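You operate a simulated robot arm through the tools that you are given. There is no shell and no other tool.

Carry out the task below with a simulated robot arm. There is one attempt and no reset: what you move stays moved.

Task
Scrape the blue plate into the bin, close the lid and leave the plate soaking in the tub.
Fine: Use the small green board and put it back; leave the soapy water in the tub. Set down upright: small board.

The check looks at the end state, three seconds after you hand in, the way a careful person would. Anything else that was tipped, shoved, dropped, spilled or broken makes it a failure. A push-on lid holds only when it is set on centred and level and pressed home; a screw cap is set on level and turned clockwise until tight.

Robot
A 6-joint arm with a two-finger parallel gripper, fixed in place. Base frame: the origin is on the floor under the middle of its stand, x ahead of it, y to its left, z up. Lengths are in mm, angles in rad, forces in N, time in s.
It reaches about 1313 mm from its shoulder. Its first joint turns from -2.897 to 2.897 rad. Payload 3.43 kg.
The TCP is the grasp point between the finger pads, 34 mm short of the fingertips. In the tool frame z runs along the fingers and y along their closing line. Largest opening 128 mm; finger width 24, thickness 12; the body of the gripper, 48 by 130 mm, starts 96 mm behind the TCP.
Orientation is that of the tool frame in the base frame, as a unit quaternion [w, x, y, z]. With the fingers straight down and closing along the base's y, the tool's x points along the base's -x, its y along +y and its z along -z.

Tools
- The arm moves only by the tool servo_tool. Its argument "steps" is a list of rows, each a list of 7 numbers: the shift along the tool's x, y, z in mm, then the turn, a rotation vector about the tool's x, y, z in rad, then the gripper command, from -1 (fully open) to 1 (shut), values between in proportion. In form: [[tx, ty, tz, rx, ry, rz, fingers], ...]. A call has 1 to 20 rows; each row shifts and turns the commanded pose from where the row before left it, along the tool's axes as they then stand. Each row takes 0.2 s and may step no farther than 50 mm and 0.15 rad from the row before; otherwise, or with a gripper value out of range, the whole call is refused. A pose out of reach is approached as far as the arm can. The call stops where the force on the tool passes 90 N (or 10 N more than at its start, if that is more) or the arm is blocked; 0.2 s more then pass. The fingers move at their own pace (about 153 mm/s each) and stop on an object; they squeeze with about 20 N. The grip force told is the motor's: it shows also when the fingers shut on nothing. Time passes only in rows, and 0.2 s behind the last, so rows that do not move let the fingers close. The reply holds the time, the measured pose of the TCP, the force on the tool along the base axes, the opening and the grip force, in the units named above and with some noise, with the torque about the TCP (base axes, N m) and any sound that the robot's microphone picked up.
- Cameras (640 x 400 px; columns grow to the right, rows downward): "scene" is fixed at [400.3, -500.5, 1285.6]; the picture's right is [0.86, -0.50, 0.00], its down [-0.21, -0.35, -0.91] and it looks along [0.46, 0.79, -0.41] (base axes); focal length 322 px, centre (320, 200). "wrist" rides on the gripper at [76, -11, -160] in the tool frame; the picture's right is [0.15, 0.99, 0.00], its down [-0.88, 0.13, -0.46] and it looks along [-0.45, 0.07, 0.89] (tool axes); focal length 234 px, centre (320, 200). There is no depth. A picture from a camera that has moved, and an enlarged one, comes with that camera's place and axes in the base frame and with its lens.
- get_image(camera): a new picture of that camera. It takes no simulated time.
- inspect(camera, box): a new picture of the part [left, top, right, bottom] of that camera's present view, enlarged. It takes no simulated time.
- sign_off(): hands the job in; it is judged then, once.

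Nothing tells you positions but the pictures and the camera data. Unless the task says otherwise, let go and move clear before handing in.

The tools are called as name(argument=value, ...) on one line, values as JSON. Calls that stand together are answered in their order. servo_tool: Moves the arm, as the interface text tells. Its arguments: {"type":"object","properties":{"steps":{"type":"array","items":{"type":"array","items":{"type":"number"}}}},"required":["steps"]} The other tools are called the same way: get_image (camera) takes a picture; inspect (camera, box) takes an enlarged picture of a part of a camera's view; sign_off () hands the job in.

At the start:

```text
t: 0.0
tool_pos: [386.1, 429.5, 1162.3]
ee_rot: [0.0, -0.001, 1.0, 0.0]
wrist_force: [-0.3, -0.1, 0.1]
wrist_torque: [0.0, 0.01, -0.03]
grip_width: 128.0
grip_force: 0.0
```

scene: 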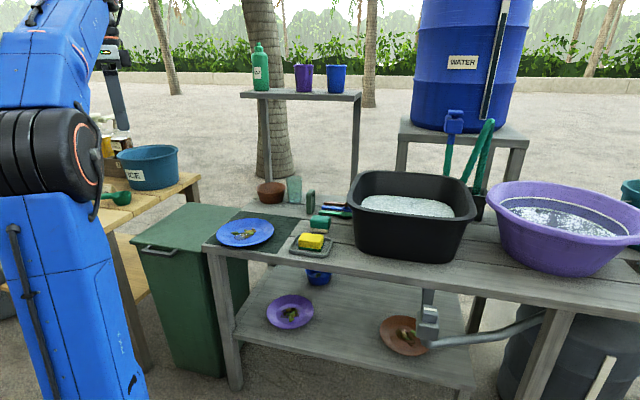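
wrist: 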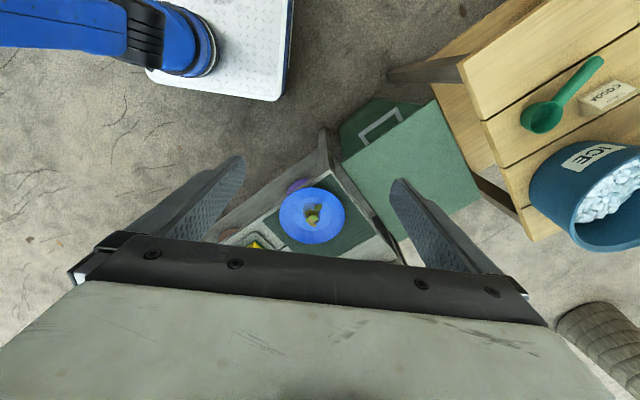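

I see a work table with a blue plate holding scraps on a dark green mat, a black tub, a purple basin, and a green bin with a closed lid to the left. I'll zoom in first to identify the small green board and the bin lid.

inspect(camera="scene", box=[190, 160, 350, 260])

inspect(camera="scene", box=[90, 180, 290, 380])

inspect(camera="scene", box=[330, 100, 640, 294])

inspect(camera="wrist", box=[200, 80, 480, 255])

```text
4.00 times, centred on (270, 210) of scene
camera zoom: at [400.3, -500.5, 1285.6], right [0.86, -0.5, 0.0], down [-0.21, -0.35, -0.91], along [0.46, 0.79, -0.41], focal length 1290 px, centre (520, 160)
```

zoom: 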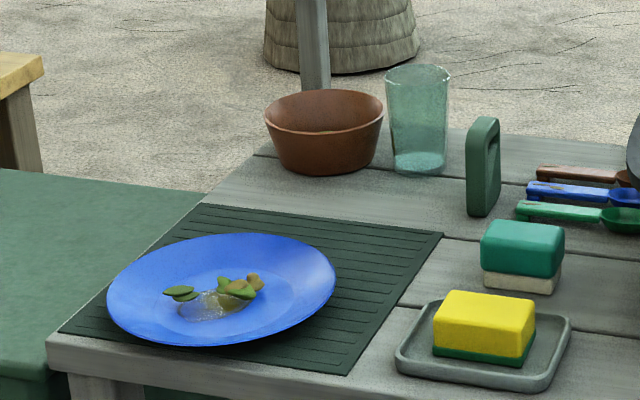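

```text
2.00 times, centred on (190, 280) of scene
camera zoom: at [400.3, -500.5, 1285.6], right [0.86, -0.5, 0.0], down [-0.21, -0.35, -0.91], along [0.46, 0.79, -0.41], focal length 645 px, centre (580, 40)
```

zoom: 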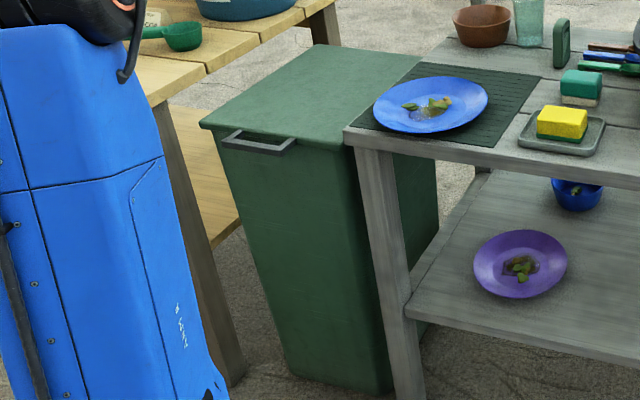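

```text
2.06 times, centred on (485, 197) of scene
camera zoom: at [400.3, -500.5, 1285.6], right [0.86, -0.5, 0.0], down [-0.21, -0.35, -0.91], along [0.46, 0.79, -0.41], focal length 665 px, centre (-20, 206)
```

zoom: 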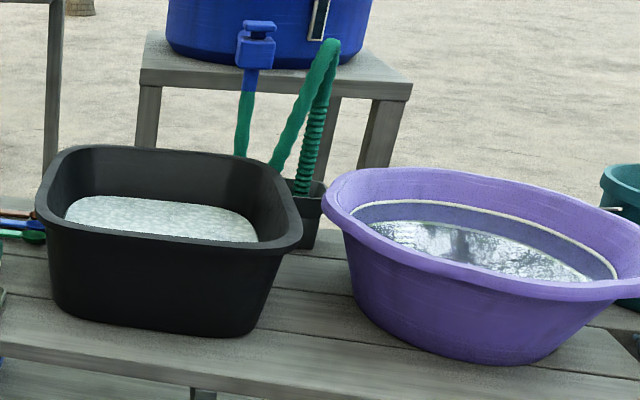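

```text
2.29 times, centred on (340, 168) of wrist
camera zoom: at [311.0, 419.6, 1320.8], right [-0.15, 0.99, 0.0], down [0.88, 0.13, 0.46], along [0.45, 0.07, -0.89], focal length 535 px, centre (274, 274)
```

zoom: 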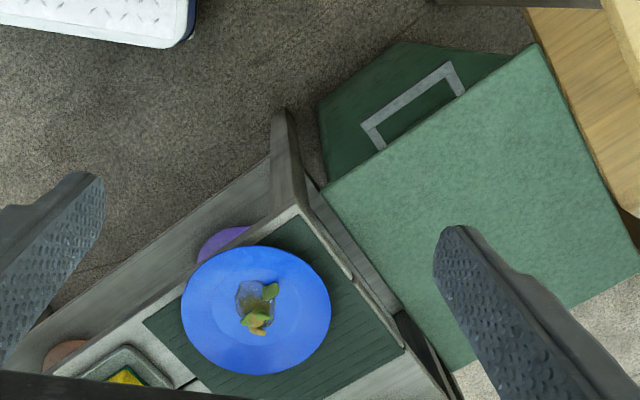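

The plate looks to be near (662, 451, 736) and the bin lid near z 665 with its handle at about (385, 588). I'll zoom further to check the board, the tubs and the shelf.

inspect(camera="scene", box=[280, 170, 360, 220])

inspect(camera="scene", box=[200, 205, 280, 255])

inspect(camera="scene", box=[340, 160, 500, 270])

inspect(camera="scene", box=[230, 30, 390, 130])

inspect(camera="scene", box=[120, 210, 220, 275])

```text
8.00 times, centred on (320, 195) of scene
camera zoom: at [400.3, -500.5, 1285.6], right [0.86, -0.5, 0.0], down [-0.21, -0.35, -0.91], along [0.46, 0.79, -0.41], focal length 2580 px, centre (320, 240)
```

zoom: 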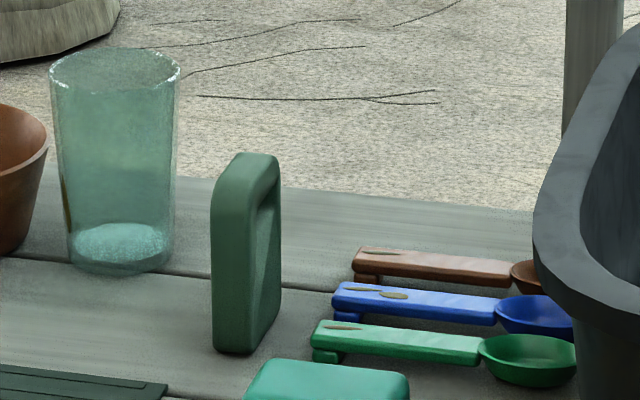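

```text
8.00 times, centred on (240, 230) of scene
camera zoom: at [400.3, -500.5, 1285.6], right [0.86, -0.5, 0.0], down [-0.21, -0.35, -0.91], along [0.46, 0.79, -0.41], focal length 2580 px, centre (960, -40)
```

zoom: 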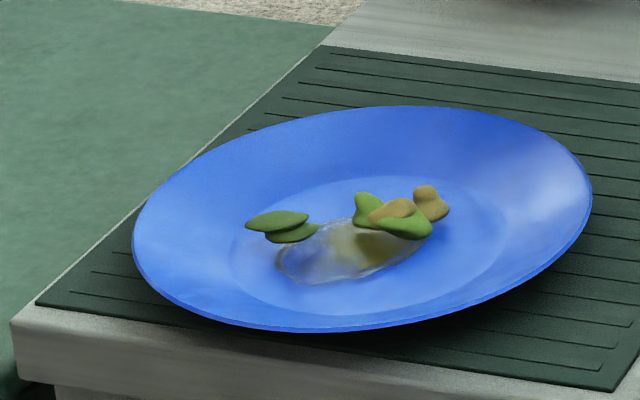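

```text
3.64 times, centred on (420, 215) of scene
camera zoom: at [400.3, -500.5, 1285.6], right [0.86, -0.5, 0.0], down [-0.21, -0.35, -0.91], along [0.46, 0.79, -0.41], focal length 1173 px, centre (-44, 146)
```

zoom: 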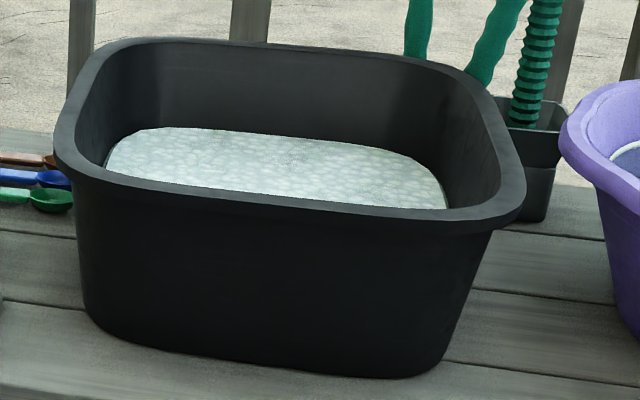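

```text
4.00 times, centred on (310, 80) of scene
camera zoom: at [400.3, -500.5, 1285.6], right [0.86, -0.5, 0.0], down [-0.21, -0.35, -0.91], along [0.46, 0.79, -0.41], focal length 1290 px, centre (360, 680)
```

zoom: 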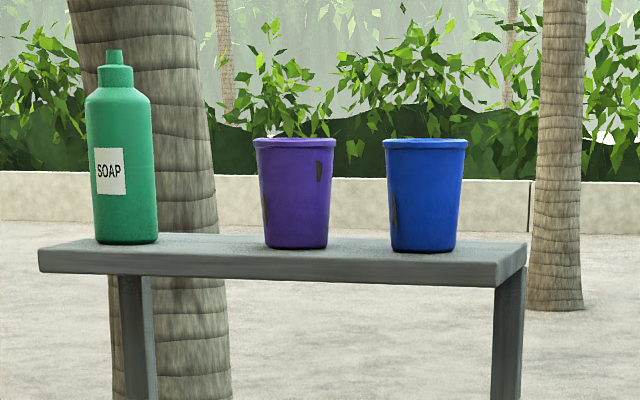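

```text
6.15 times, centred on (170, 242) of scene
camera zoom: at [400.3, -500.5, 1285.6], right [0.86, -0.5, 0.0], down [-0.21, -0.35, -0.91], along [0.46, 0.79, -0.41], focal length 1985 px, centre (1243, -62)
```

zoom: 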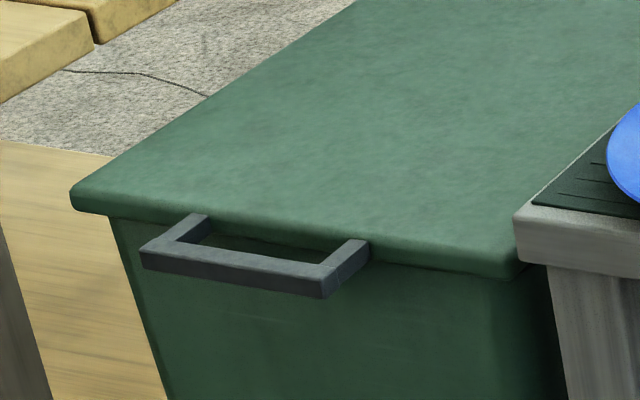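

The board is the small green slab standing behind the sponges, and the black tub holds the foamy soapy water. I'll move the arm over the table for a look from above.

servo_tool(steps=[[-44, -13, 0, 0, 0, 0, -1], [-44, -13, 0, 0, 0, 0, -1], [-44, -13, 0, 0, 0, 0, -1], [-44, -13, 0, 0, 0, 0, -1], [-44, -13, 0, 0, 0, 0, -1], [-44, -13, 0, 0, 0, 0, -1]])

get_image(camera="wrist")

get_image(camera="scene")

```text
t: 1.4
tool_pos: [649.5, 353.1, 1154.3]
ee_rot: [0.001, -0.001, 1.0, 0.001]
wrist_force: [0.4, 0.2, 0.4]
wrist_torque: [-0.03, -0.01, 0.01]
grip_width: 128.0
grip_force: 0.1
out of reach, approached as far as the arm can: row 5
```

```text
taken
camera wrist: at [574.2, 341.8, 1313.3], right [-0.15, 0.99, 0.0], down [0.88, 0.13, 0.46], along [0.45, 0.07, -0.89], focal length 234 px, centre (320, 200)
```

wrist: 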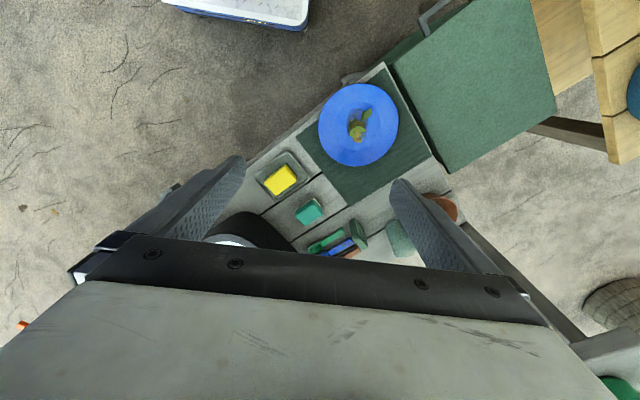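

```text
taken
```

scene: 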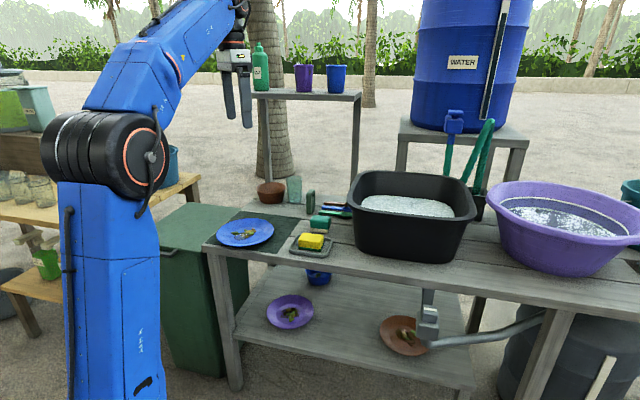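

The arm is near its reach limit at this height with the fingers straight down. I'll lower it a little, pull back, and turn the tool so the camera sits above the fingers when they point outward.

servo_tool(steps=[[30, 0, 30, 0, 0, 0.146, -1], [30, 0, 30, 0, 0, 0.146, -1], [0, 0, 30, 0, 0, 0.146, -1], [0, 0, 30, 0, 0, 0.146, -1], [0, 0, 0, 0, 0, 0.146, -1], [0, 0, 0, 0, 0, 0.146, -1], [0, 0, 0, 0, 0, 0.146, -1], [0, 0, 0, 0, 0, 0.146, -1], [0, 0, 0, 0, 0, 0.146, -1], [0, 0, 0, 0, 0, 0.146, -1], [0, 0, 0, 0, 0, 0.146, -1], [0, 0, 0, 0, 0, 0.146, -1], [0, 0, 0, 0, 0, 0.146, -1], [0, 0, 0, 0, 0, 0.146, -1], [0, 0, 0, 0, 0, 0.146, -1], [0, 0, 0, 0, 0, 0.146, -1]])

get_image(camera="wrist")

get_image(camera="scene")

```text
t: 4.8
tool_pos: [590.5, 354.8, 1036.3]
ee_rot: [-0.001, 0.864, 0.503, 0.0]
wrist_force: [-0.4, -0.2, 0.2]
wrist_torque: [-0.02, -0.02, 0.01]
grip_width: 127.8
grip_force: 0.0
out of reach, approached as far as the arm can: row 15, 16
```

```text
taken
camera wrist: at [619.4, 427.2, 1196.1], right [0.93, -0.36, 0.0], down [-0.32, -0.83, 0.46], along [-0.17, -0.42, -0.89], focal length 234 px, centre (320, 200)
```

wrist: 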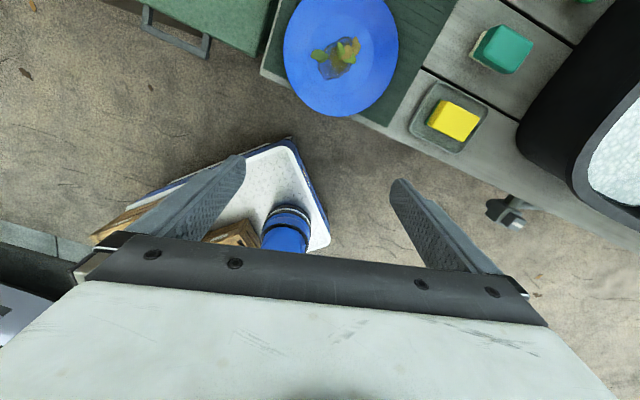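

```text
taken
```

scene: 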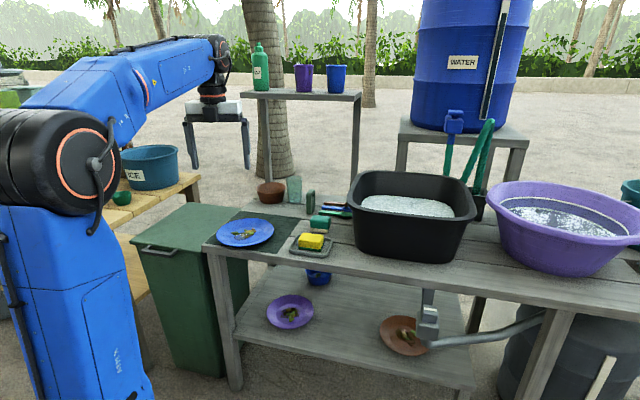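

The wrist roll hit a joint limit, but this view is still useful. I'll zoom in on it for the table edges, the plate, the handle and the tub.

inspect(camera="wrist", box=[240, 0, 480, 150])

inspect(camera="wrist", box=[100, 0, 340, 150])

inspect(camera="wrist", box=[400, 0, 640, 250])

```text
2.67 times, centred on (360, 75) of wrist
camera zoom: at [619.4, 427.2, 1196.1], right [0.93, -0.36, 0.0], down [-0.32, -0.83, 0.46], along [-0.17, -0.42, -0.89], focal length 624 px, centre (213, 533)
```

zoom: 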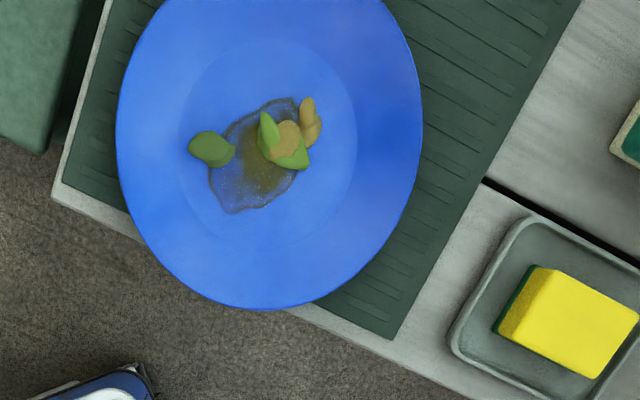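

```text
2.67 times, centred on (220, 75) of wrist
camera zoom: at [619.4, 427.2, 1196.1], right [0.93, -0.36, 0.0], down [-0.32, -0.83, 0.46], along [-0.17, -0.42, -0.89], focal length 624 px, centre (587, 533)
```

zoom: 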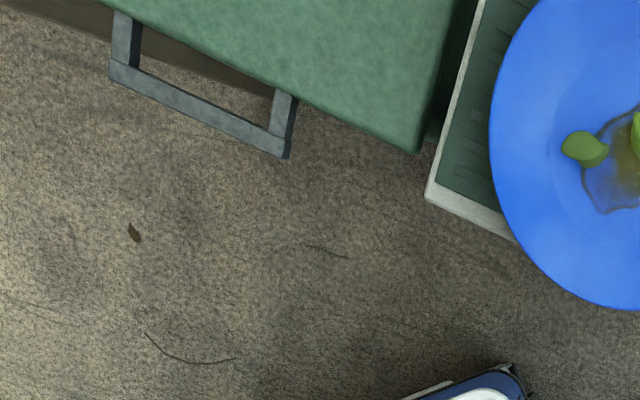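

```text
1.60 times, centred on (520, 125) of wrist
camera zoom: at [619.4, 427.2, 1196.1], right [0.93, -0.36, 0.0], down [-0.32, -0.83, 0.46], along [-0.17, -0.42, -0.89], focal length 375 px, centre (0, 320)
```

zoom: 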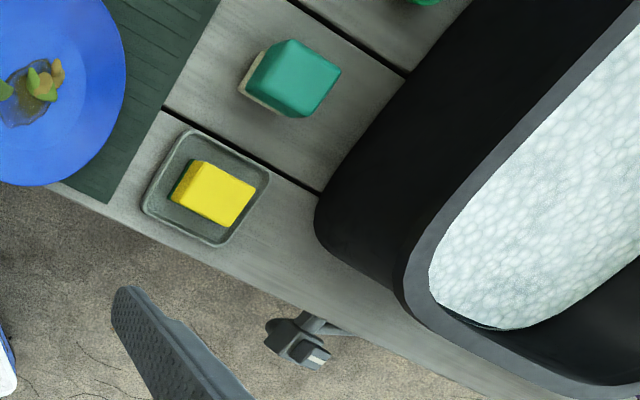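

I have workable geometry: the plate slightly overhangs the front table edge, the board's thin axis lies along the table, and the bin is hinged at the back. Next I'll turn the tool so its closing line runs along the table depth.

servo_tool(steps=[[0, 0, 0, 0, 0, -0.143, -1], [0, 0, 0, 0, 0, -0.143, -1], [0, 0, 0, 0, 0, -0.143, -1], [0, 0, 0, 0, 0, -0.143, -1], [0, 0, 0, 0, 0, -0.143, -1], [0, 0, 0, 0, 0, -0.143, -1], [0, 0, 0, 0, 0, -0.143, -1], [0, 0, 0, 0, 0, -0.143, -1], [0, 0, 0, 0, 0, -0.143, -1]])

get_image(camera="wrist")

```text
t: 6.8
tool_pos: [591.4, 355.1, 1036.4]
ee_rot: [0.0, 0.389, 0.921, 0.001]
wrist_force: [-0.4, 0.6, 0.1]
wrist_torque: [0.0, 0.0, 0.02]
grip_width: 128.1
grip_force: 0.0
```

```text
taken
camera wrist: at [529.6, 402.8, 1196.2], right [0.61, 0.8, 0.0], down [0.71, -0.54, 0.45], along [0.36, -0.27, -0.89], focal length 234 px, centre (320, 200)
```

wrist: 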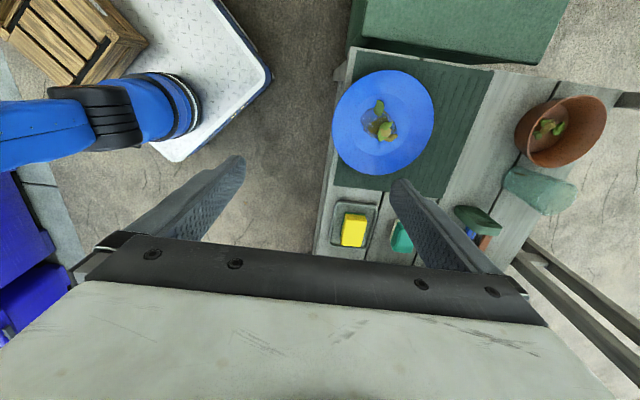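

The tool frame is now aligned with the table and bin. I'll move in front of the bin handle with the fingers closed and pitch the tool outward.

servo_tool(steps=[[34.7, -10.7, 20.7, 0, 0, 0, 1], [34.7, -10.7, 20.7, 0, 0, 0, 1], [34.7, -10.7, 20.7, 0, 0, 0, 1], [34.7, -10.7, 20.7, 0, 0, 0, 1], [34.7, -10.7, 20.7, 0, 0, 0, 1], [34.7, -10.7, 20.7, 0, 0, 0, 1], [34.7, -10.7, 20.7, 0, 0, 0, 1], [34.7, -10.7, 20.7, 0, 0, 0, 1], [34.7, -10.7, 20.7, 0, 0, 0, 1], [0, 0, 0, -0.1496, 0, 0, 1], [0, 0, 0, -0.1496, 0, 0, 1], [0, 0, 0, -0.1496, 0, 0, 1], [0, 0, 0, -0.1496, 0, 0, 1], [0, 0, 0, -0.1496, 0, 0, 1], [0, 0, 0, -0.1496, 0, 0, 1], [0, 0, 0, -0.1496, 0, 0, 1]])

get_image(camera="wrist")

get_image(camera="scene")

```text
t: 10.2
tool_pos: [327.3, 517.1, 886.4]
ee_rot: [0.164, 0.341, 0.841, 0.386]
wrist_force: [0.6, -0.7, 0.1]
wrist_torque: [0.01, -0.01, 0.02]
grip_width: 0.0
grip_force: 19.9
out of reach, approached as far as the arm can: row 15, 16
```

```text
taken
camera wrist: at [183.0, 480.2, 980.2], right [0.34, 0.57, 0.75], down [0.44, -0.8, 0.4], along [0.83, 0.19, -0.52], focal length 234 px, centre (320, 200)
```

wrist: 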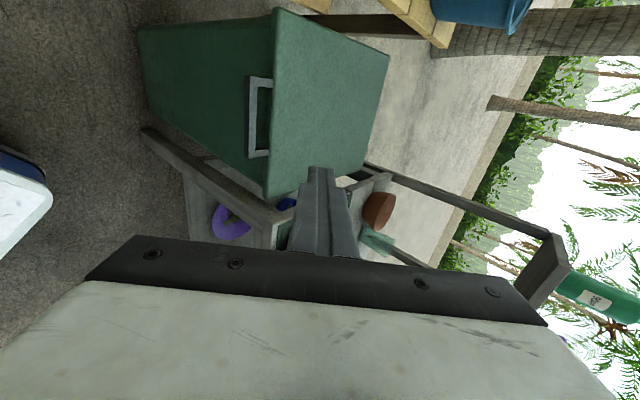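

```text
taken
```

scene: 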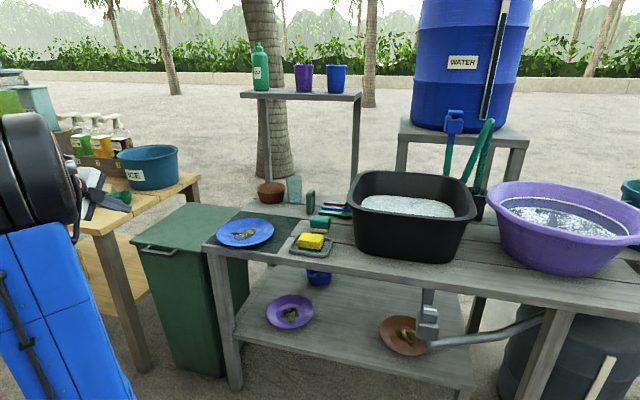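

The inner workspace limits the pitch to about 40° below horizontal, which still works for lifting the handle. I'll descend in front of the bin to just below handle height.

servo_tool(steps=[[0.5, -32.5, 27.6, 0, 0, 0, 1], [0.5, -32.5, 27.6, 0, 0, 0, 1], [0.5, -32.5, 27.6, 0, 0, 0, 1], [0.5, -32.5, 27.6, 0, 0, 0, 1], [0.5, -32.5, 27.6, 0, 0, 0, 1], [0.5, -32.5, 27.6, 0, 0, 0, 1]])

get_image(camera="wrist")

get_image(camera="scene")

```text
t: 11.6
tool_pos: [426.4, 523.4, 795.1]
ee_rot: [0.157, 0.338, 0.85, 0.372]
wrist_force: [-0.4, 0.2, 0.3]
wrist_torque: [0.0, -0.01, 0.02]
grip_width: 0.0
grip_force: 20.3
out of reach, approached as far as the arm can: row 1, 2, 3, 4, 5, 6
```

```text
taken
camera wrist: at [284.0, 486.7, 893.7], right [0.35, 0.59, 0.73], down [0.46, -0.78, 0.42], along [0.82, 0.19, -0.54], focal length 234 px, centre (320, 200)
```

wrist: 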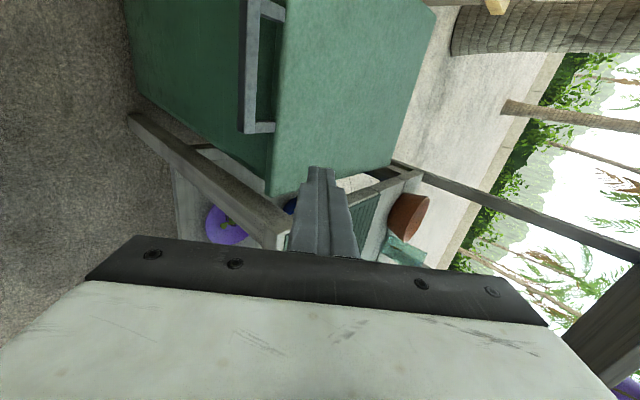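

```text
taken
```

scene: 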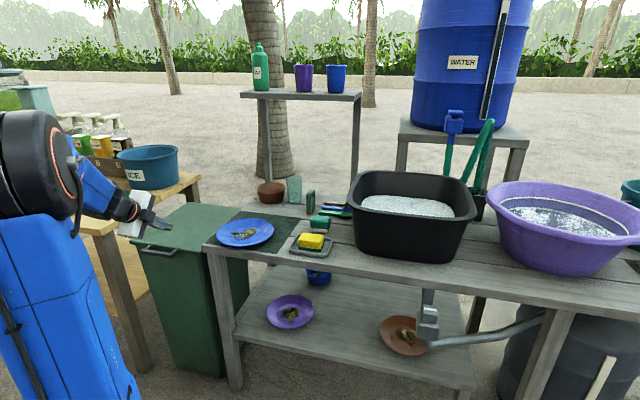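

The arm can't take a shallow pitch this close in, so I'll plan to pinch the handle bar from above instead. I need the handle's position more precisely first.

inspect(camera="wrist", box=[200, 0, 360, 220])

inspect(camera="scene", box=[0, 90, 200, 260])

```text
1.82 times, centred on (280, 110) of wrist
camera zoom: at [284.0, 486.7, 893.7], right [0.35, 0.59, 0.73], down [0.46, -0.78, 0.42], along [0.82, 0.19, -0.54], focal length 426 px, centre (393, 364)
```

zoom: 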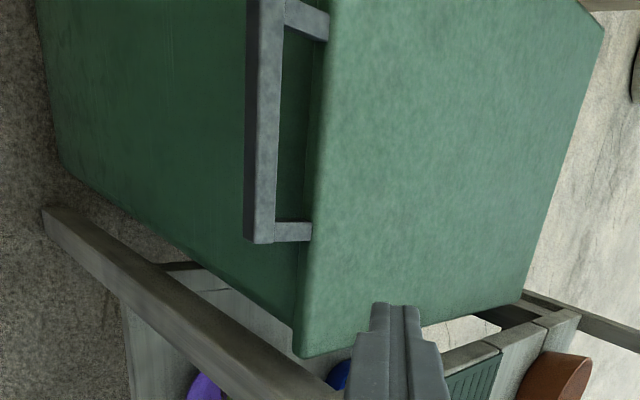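

```text
2.35 times, centred on (100, 175) of scene
camera zoom: at [400.3, -500.5, 1285.6], right [0.86, -0.5, 0.0], down [-0.21, -0.35, -0.91], along [0.46, 0.79, -0.41], focal length 759 px, centre (838, 259)
```

zoom: 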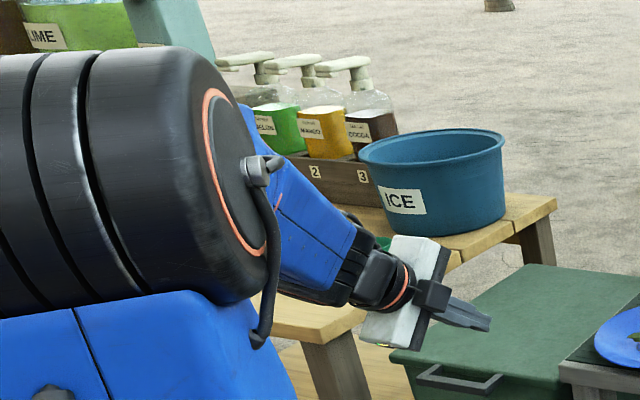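

The tool is nearly in line with the forearm here, which confirms the pitch limit. I'll turn the fingers back to vertical and hover above the handle bar at about (390, 588).

servo_tool(steps=[[0, 0, 0, 0.1387, 0, 0, 0.5], [0, 0, 0, 0.1387, 0, 0, 0.5], [0, 0, 0, 0.1387, 0, 0, 0.5], [0, 0, 0, 0.1387, 0, 0, 0.5], [0, 0, 0, 0.1387, 0, 0, 0.5], [0, 0, 0, 0.1387, 0, 0, 0.5], [35, 10, 0, 0, 0, 0, 0.5], [35, 10, 0, 0, 0, 0, 0.5], [0, 0, 0, 0, 0, 0, 0.5]])

get_image(camera="wrist")

get_image(camera="scene")

```text
t: 13.6
tool_pos: [391.5, 587.2, 796.3]
ee_rot: [0.011, 0.38, 0.925, 0.012]
wrist_force: [0.0, 0.5, -0.8]
wrist_torque: [0.02, 0.03, 0.03]
grip_width: 32.2
grip_force: 0.1
```

```text
taken
camera wrist: at [325.5, 631.1, 954.3], right [0.59, 0.81, 0.03], down [0.7, -0.53, 0.47], along [0.39, -0.26, -0.88], focal length 234 px, centre (320, 200)
```

wrist: 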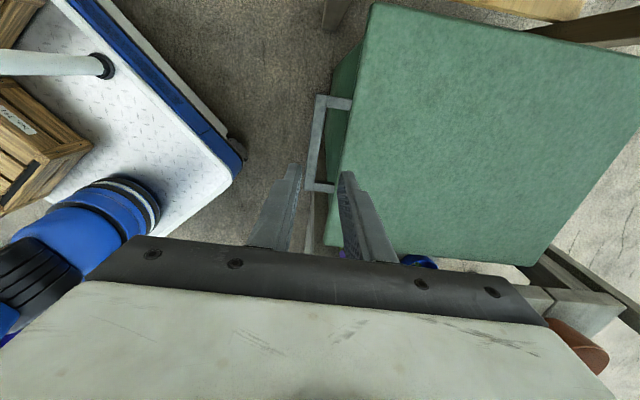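

```text
taken
```

scene: 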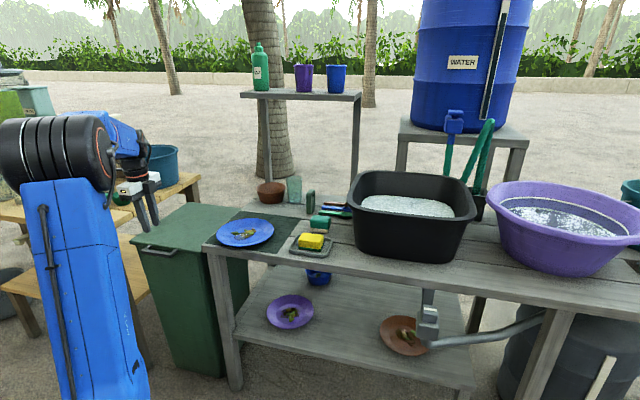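

I'll zoom in to check how the fingers line up with the handle bar.

inspect(camera="wrist", box=[260, 70, 400, 260])

inspect(camera="scene", box=[100, 160, 200, 270])

```text
2.11 times, centred on (330, 165) of wrist
camera zoom: at [325.5, 631.1, 954.3], right [0.59, 0.81, 0.03], down [0.7, -0.53, 0.47], along [0.39, -0.26, -0.88], focal length 493 px, centre (299, 274)
```

zoom: 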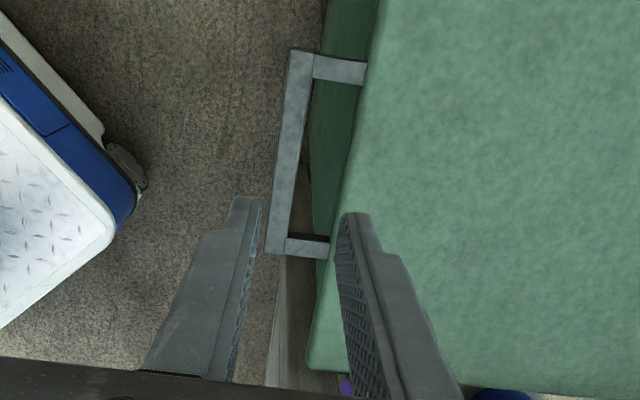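

```text
3.64 times, centred on (150, 215) of scene
camera zoom: at [400.3, -500.5, 1285.6], right [0.86, -0.5, 0.0], down [-0.21, -0.35, -0.91], along [0.46, 0.79, -0.41], focal length 1173 px, centre (938, 146)
```

zoom: 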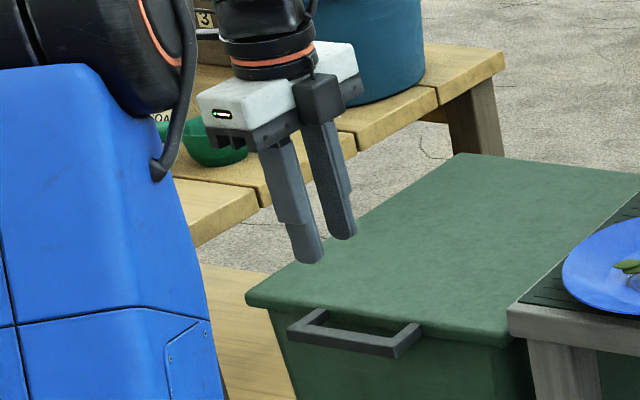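

The bar lines up with the fingers to within a few millimetres. I'll straighten the tilt, descend with the fingers straddling the bar, and check before pinching.

servo_tool(steps=[[0, -1.3, 0, 0.031, 0, 0, 0.5], [0, 0, 30, 0, 0, 0, 0.5], [0, 0, 30, 0, 0, 0, 0.5], [0, 0, 25, 0, 0, 0, 0.5], [0, 0, 18, 0, 0, 0, 0.5], [0, 0, 13, 0, 0, 0, 0.5]])

inspect(camera="wrist", box=[260, 70, 400, 260])

inspect(camera="scene", box=[100, 160, 200, 270])

```text
t: 15.0
tool_pos: [389.5, 586.0, 680.5]
ee_rot: [0.005, 0.38, 0.925, -0.003]
wrist_force: [-0.8, 0.7, -0.6]
wrist_torque: [0.04, -0.02, 0.0]
grip_width: 32.0
grip_force: 0.0
```

```text
2.11 times, centred on (330, 165) of wrist
camera zoom: at [327.5, 633.1, 839.1], right [0.59, 0.81, 0.0], down [0.71, -0.52, 0.46], along [0.37, -0.28, -0.89], focal length 493 px, centre (299, 274)
```

zoom: 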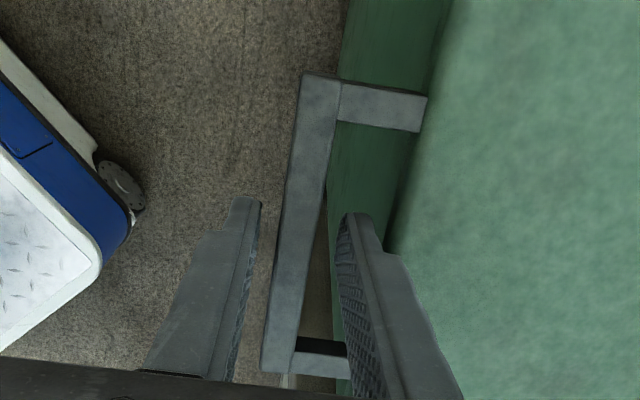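

```text
3.64 times, centred on (150, 215) of scene
camera zoom: at [400.3, -500.5, 1285.6], right [0.86, -0.5, 0.0], down [-0.21, -0.35, -0.91], along [0.46, 0.79, -0.41], focal length 1173 px, centre (938, 146)
```

zoom: 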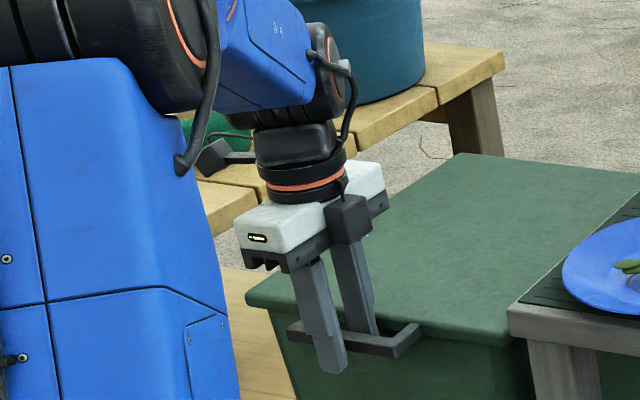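

The fingers straddle the bar as planned. I'll close on it and check the grip.

servo_tool(steps=[[0, 0, 0, 0, 0, 0, 1], [0, 0, 0, 0, 0, 0, 1], [0, 0, 0, 0, 0, 0, 1]])

inspect(camera="wrist", box=[260, 70, 400, 260])

```text
t: 15.8
tool_pos: [387.5, 583.8, 680.4]
ee_rot: [0.004, 0.38, 0.925, -0.003]
wrist_force: [-22.8, -24.4, -1.0]
wrist_torque: [-0.11, 0.23, -0.84]
grip_width: 13.7
grip_force: 45.2
```

```text
2.11 times, centred on (330, 165) of wrist
camera zoom: at [326.3, 632.2, 839.2], right [0.59, 0.81, 0.0], down [0.72, -0.52, 0.47], along [0.37, -0.28, -0.89], focal length 493 px, centre (299, 274)
```

zoom: 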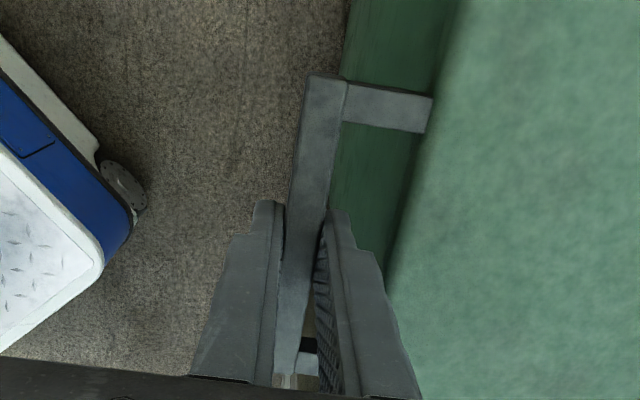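

The bar is gripped at 13.7 mm. I'll lift it along a small arc, about 10°, and watch the forces to confirm the hinge is at the back.

servo_tool(steps=[[0, 0.5, -10, 0, 0, 0, 1], [0, 0.8, -10, 0, 0, 0, 1], [0, 1.2, -11, 0, 0, 0, 1], [0, 1.6, -10.5, 0, 0, 0, 1], [0, 2.5, -15, 0, 0, 0, 1]])

inspect(camera="scene", box=[100, 130, 280, 270])

get_image(camera="wrist")

```text
t: 17.0
tool_pos: [391.5, 588.6, 738.2]
ee_rot: [0.006, 0.379, 0.925, -0.003]
wrist_force: [-45.9, -69.1, 8.8]
wrist_torque: [-0.76, 1.8, -1.0]
grip_width: 15.1
grip_force: 45.6
```

```text
2.86 times, centred on (190, 200) of scene
camera zoom: at [400.3, -500.5, 1285.6], right [0.86, -0.5, 0.0], down [-0.21, -0.35, -0.91], along [0.46, 0.79, -0.41], focal length 921 px, centre (691, 200)
```

zoom: 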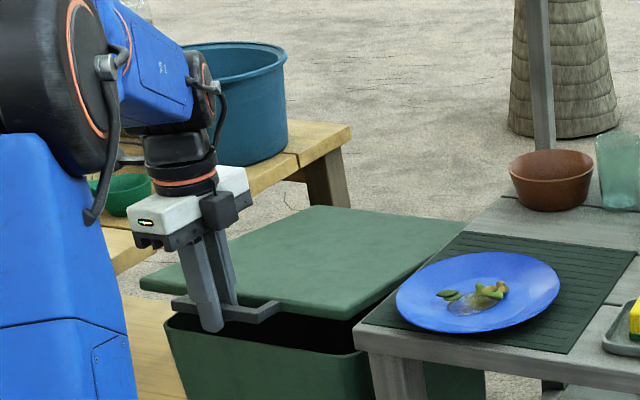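

```text
taken
camera wrist: at [329.7, 635.8, 896.6], right [0.59, 0.81, 0.0], down [0.72, -0.52, 0.47], along [0.37, -0.28, -0.88], focal length 234 px, centre (320, 200)
```

wrist: 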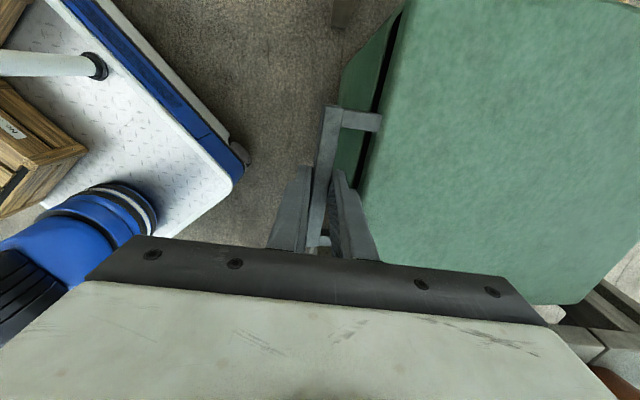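

The lid is hinged at the back and lifting, but I'm pushing too far toward the hinge, with about 80 N along the closing axis. I'll ease back a few millimetres and check the force.

servo_tool(steps=[[0, -2, 0, 0, 0, 0, 1], [0, 0, 0, 0, 0, 0, 1]])

```text
t: 17.6
tool_pos: [391.8, 587.7, 738.2]
ee_rot: [0.006, 0.38, 0.925, -0.003]
wrist_force: [-40.2, -51.3, 7.0]
wrist_torque: [-1.4, 0.73, -1.09]
grip_width: 15.2
grip_force: 45.0
```

The force dropped, so I'll keep easing back.

servo_tool(steps=[[0, -3, 0, 0, 0, 0, 1], [0, -2, 0, 0, 0, 0, 1], [0, 0, 0, 0, 0, 0, 1]])

```text
t: 18.4
tool_pos: [391.1, 587.9, 737.6]
ee_rot: [0.006, 0.38, 0.925, 0.002]
wrist_force: [22.9, 13.5, -6.3]
wrist_torque: [-0.35, -0.3, -1.06]
grip_width: 15.3
grip_force: 44.7
```

Forces are nearly balanced. The hinge fits at about 360 mm behind the bar, so I'll continue along that arc while pitching the tool outward.

servo_tool(steps=[[0, 3.8, -15.3, -0.0436, 0, 0, 1], [0, 4.0, -15.2, -0.0436, 0, 0, 1], [0, 5.3, -14.5, -0.0436, 0, 0, 1], [0, 5.5, -14.5, -0.0436, 0, 0, 1]])

```text
t: 19.4
tool_pos: [399.0, 595.8, 799.1]
ee_rot: [0.038, 0.378, 0.922, 0.079]
wrist_force: [17.4, -6.7, -5.4]
wrist_torque: [-0.22, 0.2, -1.12]
grip_width: 18.6
grip_force: 45.4
```

Forces are small, so the arc estimate is good. I'll continue.

servo_tool(steps=[[0, 7.7, -13.2, -0.0436, 0, 0, 1], [0, 7.8, -13.2, -0.0436, 0, 0, 1], [0, 10, -11.6, -0.0436, 0, 0, 1], [0, 10, -11.5, -0.0436, 0, 0, 1]])

get_image(camera="scene")

get_image(camera="wrist")

```text
t: 20.4
tool_pos: [415.7, 611.4, 855.2]
ee_rot: [0.071, 0.373, 0.912, 0.159]
wrist_force: [-9.5, -21.0, 8.6]
wrist_torque: [0.08, 0.7, -0.96]
grip_width: 19.1
grip_force: 44.8
```

```text
taken
```

scene: 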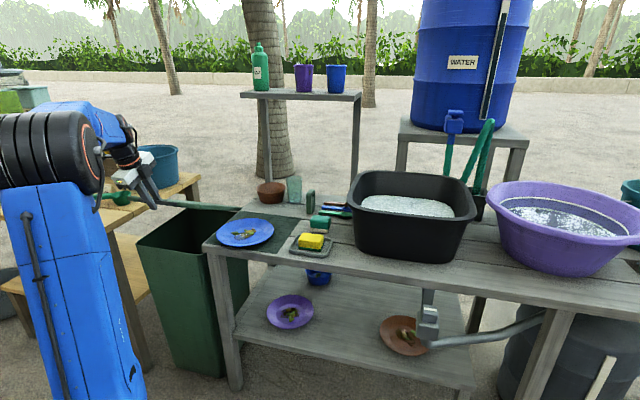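

```text
taken
camera wrist: at [313.7, 620.5, 1001.3], right [0.55, 0.77, 0.34], down [0.6, -0.64, 0.48], along [0.58, -0.06, -0.81], focal length 234 px, centre (320, 200)
```

wrist: 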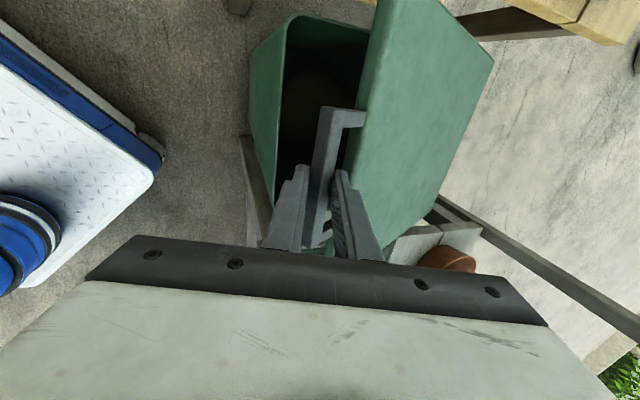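

The lid is up about 30° and tracking the arc. I'll refine the hinge estimate slightly and go on.

servo_tool(steps=[[0, 13.3, -10.4, -0.0436, 0, 0, 1], [0, 13.3, -10.3, -0.0436, 0, 0, 1], [0, 13.1, -7.2, -0.0436, 0, 0, 1], [0, 13.1, -7.2, -0.0436, 0, 0, 1]])

```text
t: 21.4
tool_pos: [437.2, 637.4, 909.1]
ee_rot: [0.104, 0.366, 0.894, 0.239]
wrist_force: [-6.9, -27.3, 16.6]
wrist_torque: [0.5, 0.29, -0.92]
grip_width: 17.9
grip_force: 44.8
```

The radial force is still small. I'll continue the arc with a slightly larger radius.

servo_tool(steps=[[0, 14.2, -5.6, -0.0436, 0, 0, 1], [0, 14.2, -5.5, -0.0436, 0, 0, 1], [0, 15, -2, -0.0436, 0, 0, 1], [0, 15, -2, -0.0436, 0, 0, 1]])

```text
t: 22.4
tool_pos: [467.2, 667.3, 953.9]
ee_rot: [0.134, 0.355, 0.87, 0.315]
wrist_force: [4.5, -13.9, 7.1]
wrist_torque: [0.54, -0.16, -1.18]
grip_width: 14.5
grip_force: 45.3
```

Tracking well at about 50°. I'll continue to roughly 60°.

servo_tool(steps=[[0, 14.8, 1.4, -0.026, 0, 0, 1], [0, 14.8, 1.4, -0.026, 0, 0, 1], [0, 15, 2.9, -0.026, 0, 0, 1], [0, 15, 2.9, -0.026, 0, 0, 1]])

get_image(camera="scene")

```text
t: 23.4
tool_pos: [501.5, 701.4, 990.4]
ee_rot: [0.152, 0.348, 0.852, 0.361]
wrist_force: [2.7, -27.1, 20.8]
wrist_torque: [0.16, 0.87, -0.86]
grip_width: 16.2
grip_force: 45.5
```

```text
taken
```

scene: 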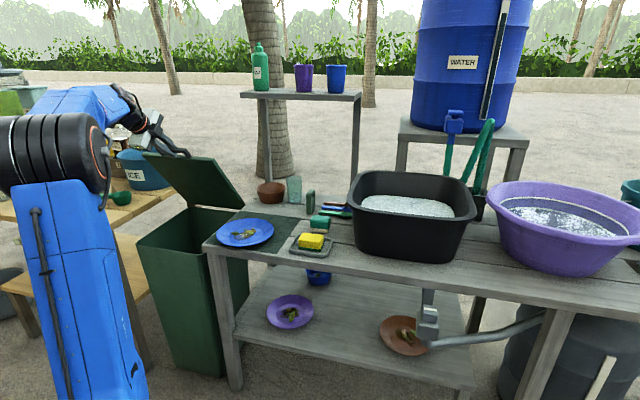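

The lid is at about 60°. I'll continue toward 75°.

servo_tool(steps=[[0, 14.8, 4.7, -0.026, 0, 0, 1], [0, 14.8, 4.7, -0.026, 0, 0, 1], [0, 13.8, 7.0, -0.026, 0, 0, 1], [0, 13.8, 7.0, -0.026, 0, 0, 1]])

```text
t: 24.4
tool_pos: [537.3, 739.2, 1021.1]
ee_rot: [0.17, 0.339, 0.831, 0.407]
wrist_force: [-21.4, -29.6, 53.8]
wrist_torque: [-1.9, 2.2, -1.55]
grip_width: 21.6
grip_force: 45.5
```

The radial force has risen to about 65 N, so the path is slightly too close to the hinge. I'll ease outward a few millimetres and check.

servo_tool(steps=[[0, 1.6, -3.2, 0, 0, 0, 1], [0, 0, 0, 0, 0, 0, 1]])

get_image(camera="wrist")

inspect(camera="scene", box=[80, 70, 280, 230])

```text
t: 25.0
tool_pos: [536.8, 739.4, 1020.8]
ee_rot: [0.171, 0.34, 0.831, 0.405]
wrist_force: [-22.1, -32.2, 57.4]
wrist_torque: [-1.75, 2.17, -0.55]
grip_width: 20.3
grip_force: 45.0
```

```text
taken
camera wrist: at [389.6, 699.7, 1108.8], right [0.32, 0.54, 0.78], down [0.43, -0.82, 0.39], along [0.85, 0.21, -0.49], focal length 234 px, centre (320, 200)
```

wrist: 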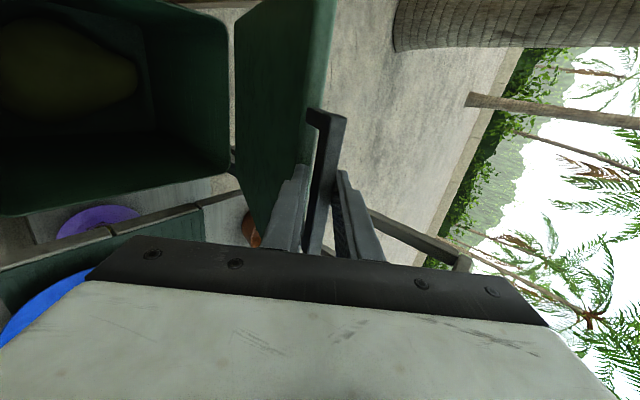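

```text
2.50 times, centred on (180, 150) of scene
camera zoom: at [400.3, -500.5, 1285.6], right [0.86, -0.5, 0.0], down [-0.21, -0.35, -0.91], along [0.46, 0.79, -0.41], focal length 806 px, centre (670, 325)
```

zoom: 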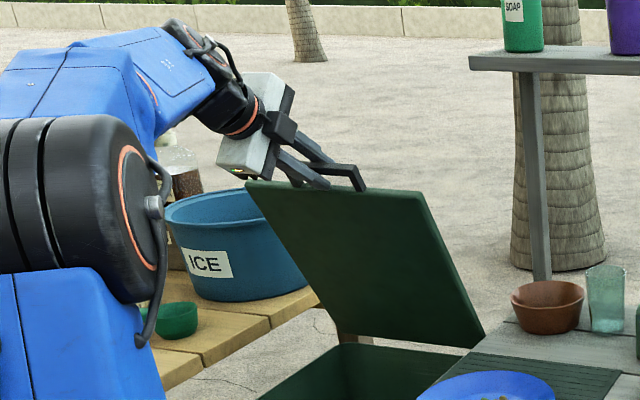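

The fingertips seem to be jamming on the lid edge beside the handle. I'll loosen the grip slightly so the bar rests caged between the fingers, and retract a few millimetres.

servo_tool(steps=[[0, 0, 0, 0, 0, 0, 0.6], [0, 0, -5, 0, 0, 0, 0.55], [0, 0, -3, 0, 0, 0, 0.55]])

inspect(camera="wrist", box=[200, 60, 440, 260])

inspect(camera="scene", box=[80, 70, 280, 230])

```text
t: 25.8
tool_pos: [533.9, 736.8, 1020.4]
ee_rot: [0.17, 0.34, 0.833, 0.402]
wrist_force: [-3.6, -7.9, 14.8]
wrist_torque: [-0.17, 0.12, -0.01]
grip_width: 25.2
grip_force: 0.0
```

```text
2.00 times, centred on (320, 160) of wrist
camera zoom: at [387.0, 698.0, 1108.9], right [0.32, 0.54, 0.78], down [0.43, -0.81, 0.39], along [0.85, 0.21, -0.49], focal length 468 px, centre (320, 280)
```

zoom: 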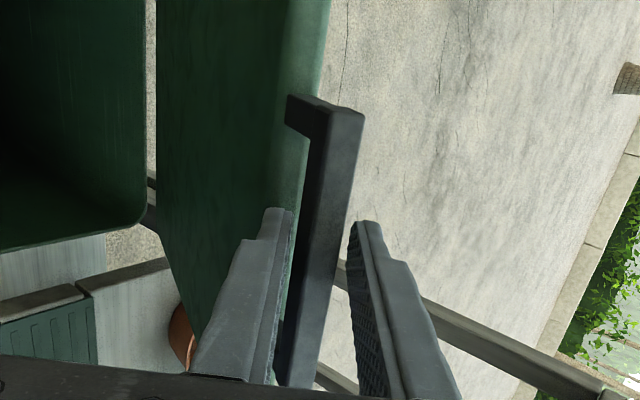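

```text
2.50 times, centred on (180, 150) of scene
camera zoom: at [400.3, -500.5, 1285.6], right [0.86, -0.5, 0.0], down [-0.21, -0.35, -0.91], along [0.46, 0.79, -0.41], focal length 806 px, centre (670, 325)
```

zoom: 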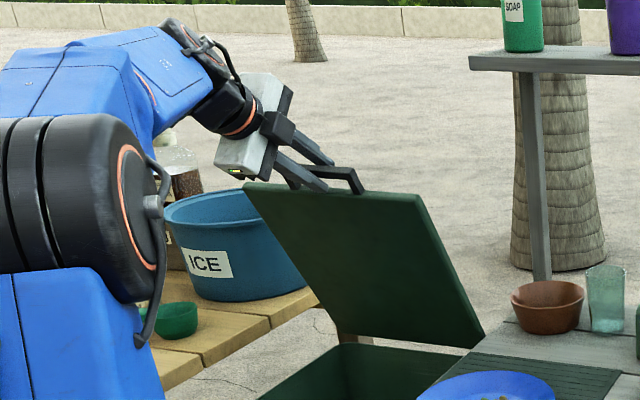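

The lid now rests on the lower finger at about 68°. I'll keep pushing it along its arc with the loose cage.

servo_tool(steps=[[0, 13.4, 8.7, -0.023, 0, 0, 0.55], [0, 13.4, 8.7, -0.023, 0, 0, 0.55], [0, 13.4, 8.7, -0.023, 0, 0, 0.55]])

inspect(camera="wrist", box=[200, 60, 440, 260])

inspect(camera="scene", box=[80, 70, 280, 230])

```text
t: 26.6
tool_pos: [565.8, 768.3, 1041.4]
ee_rot: [0.181, 0.334, 0.818, 0.432]
wrist_force: [-4.5, -10.1, 25.2]
wrist_torque: [-0.05, 0.18, -0.06]
grip_width: 25.8
grip_force: 0.2
```

```text
2.00 times, centred on (320, 160) of wrist
camera zoom: at [414.1, 724.4, 1119.2], right [0.28, 0.5, 0.82], down [0.41, -0.83, 0.37], along [0.87, 0.23, -0.44], focal length 468 px, centre (320, 280)
```

zoom: 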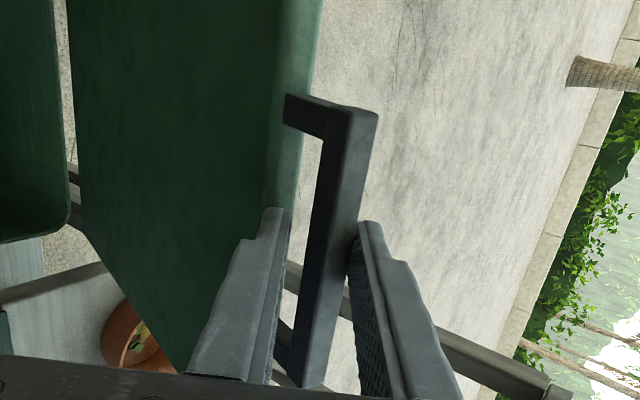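

```text
2.50 times, centred on (180, 150) of scene
camera zoom: at [400.3, -500.5, 1285.6], right [0.86, -0.5, 0.0], down [-0.21, -0.35, -0.91], along [0.46, 0.79, -0.41], focal length 806 px, centre (670, 325)
```

zoom: 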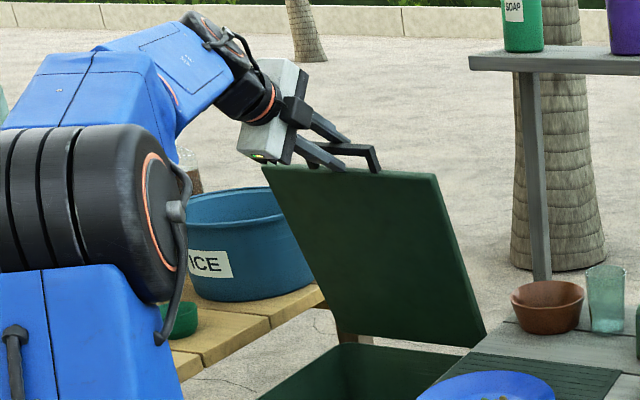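

The lid is at about 75°. I'll keep going with the path lifted slightly to reduce the downward push.

servo_tool(steps=[[0, 14.3, 8.5, -0.03, 0, 0, 0.55], [0, 14.3, 9.5, -0.03, 0, 0, 0.55], [0, 10.5, 13, -0.03, 0, 0, 0.55], [0, 10.5, 13, -0.03, 0, 0, 0.55]])

inspect(camera="wrist", box=[200, 60, 440, 260])

inspect(camera="scene", box=[80, 70, 280, 230])

```text
t: 27.6
tool_pos: [611.0, 814.6, 1056.7]
ee_rot: [0.203, 0.32, 0.791, 0.48]
wrist_force: [-0.1, -1.3, 2.8]
wrist_torque: [0.05, 0.02, -0.01]
grip_width: 27.6
grip_force: 0.1
```

```text
2.00 times, centred on (320, 160) of wrist
camera zoom: at [453.2, 765.3, 1119.1], right [0.21, 0.43, 0.88], down [0.38, -0.86, 0.34], along [0.9, 0.27, -0.34], focal length 468 px, centre (320, 280)
```

zoom: 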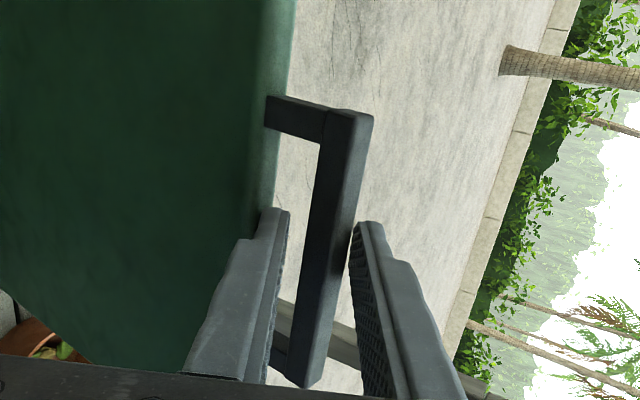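

```text
2.50 times, centred on (180, 150) of scene
camera zoom: at [400.3, -500.5, 1285.6], right [0.86, -0.5, 0.0], down [-0.21, -0.35, -0.91], along [0.46, 0.79, -0.41], focal length 806 px, centre (670, 325)
```

zoom: 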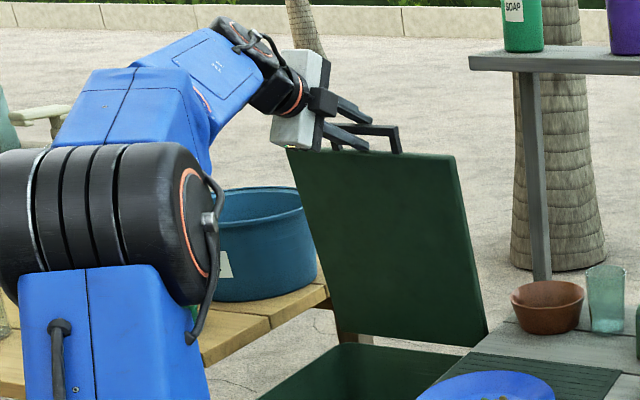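

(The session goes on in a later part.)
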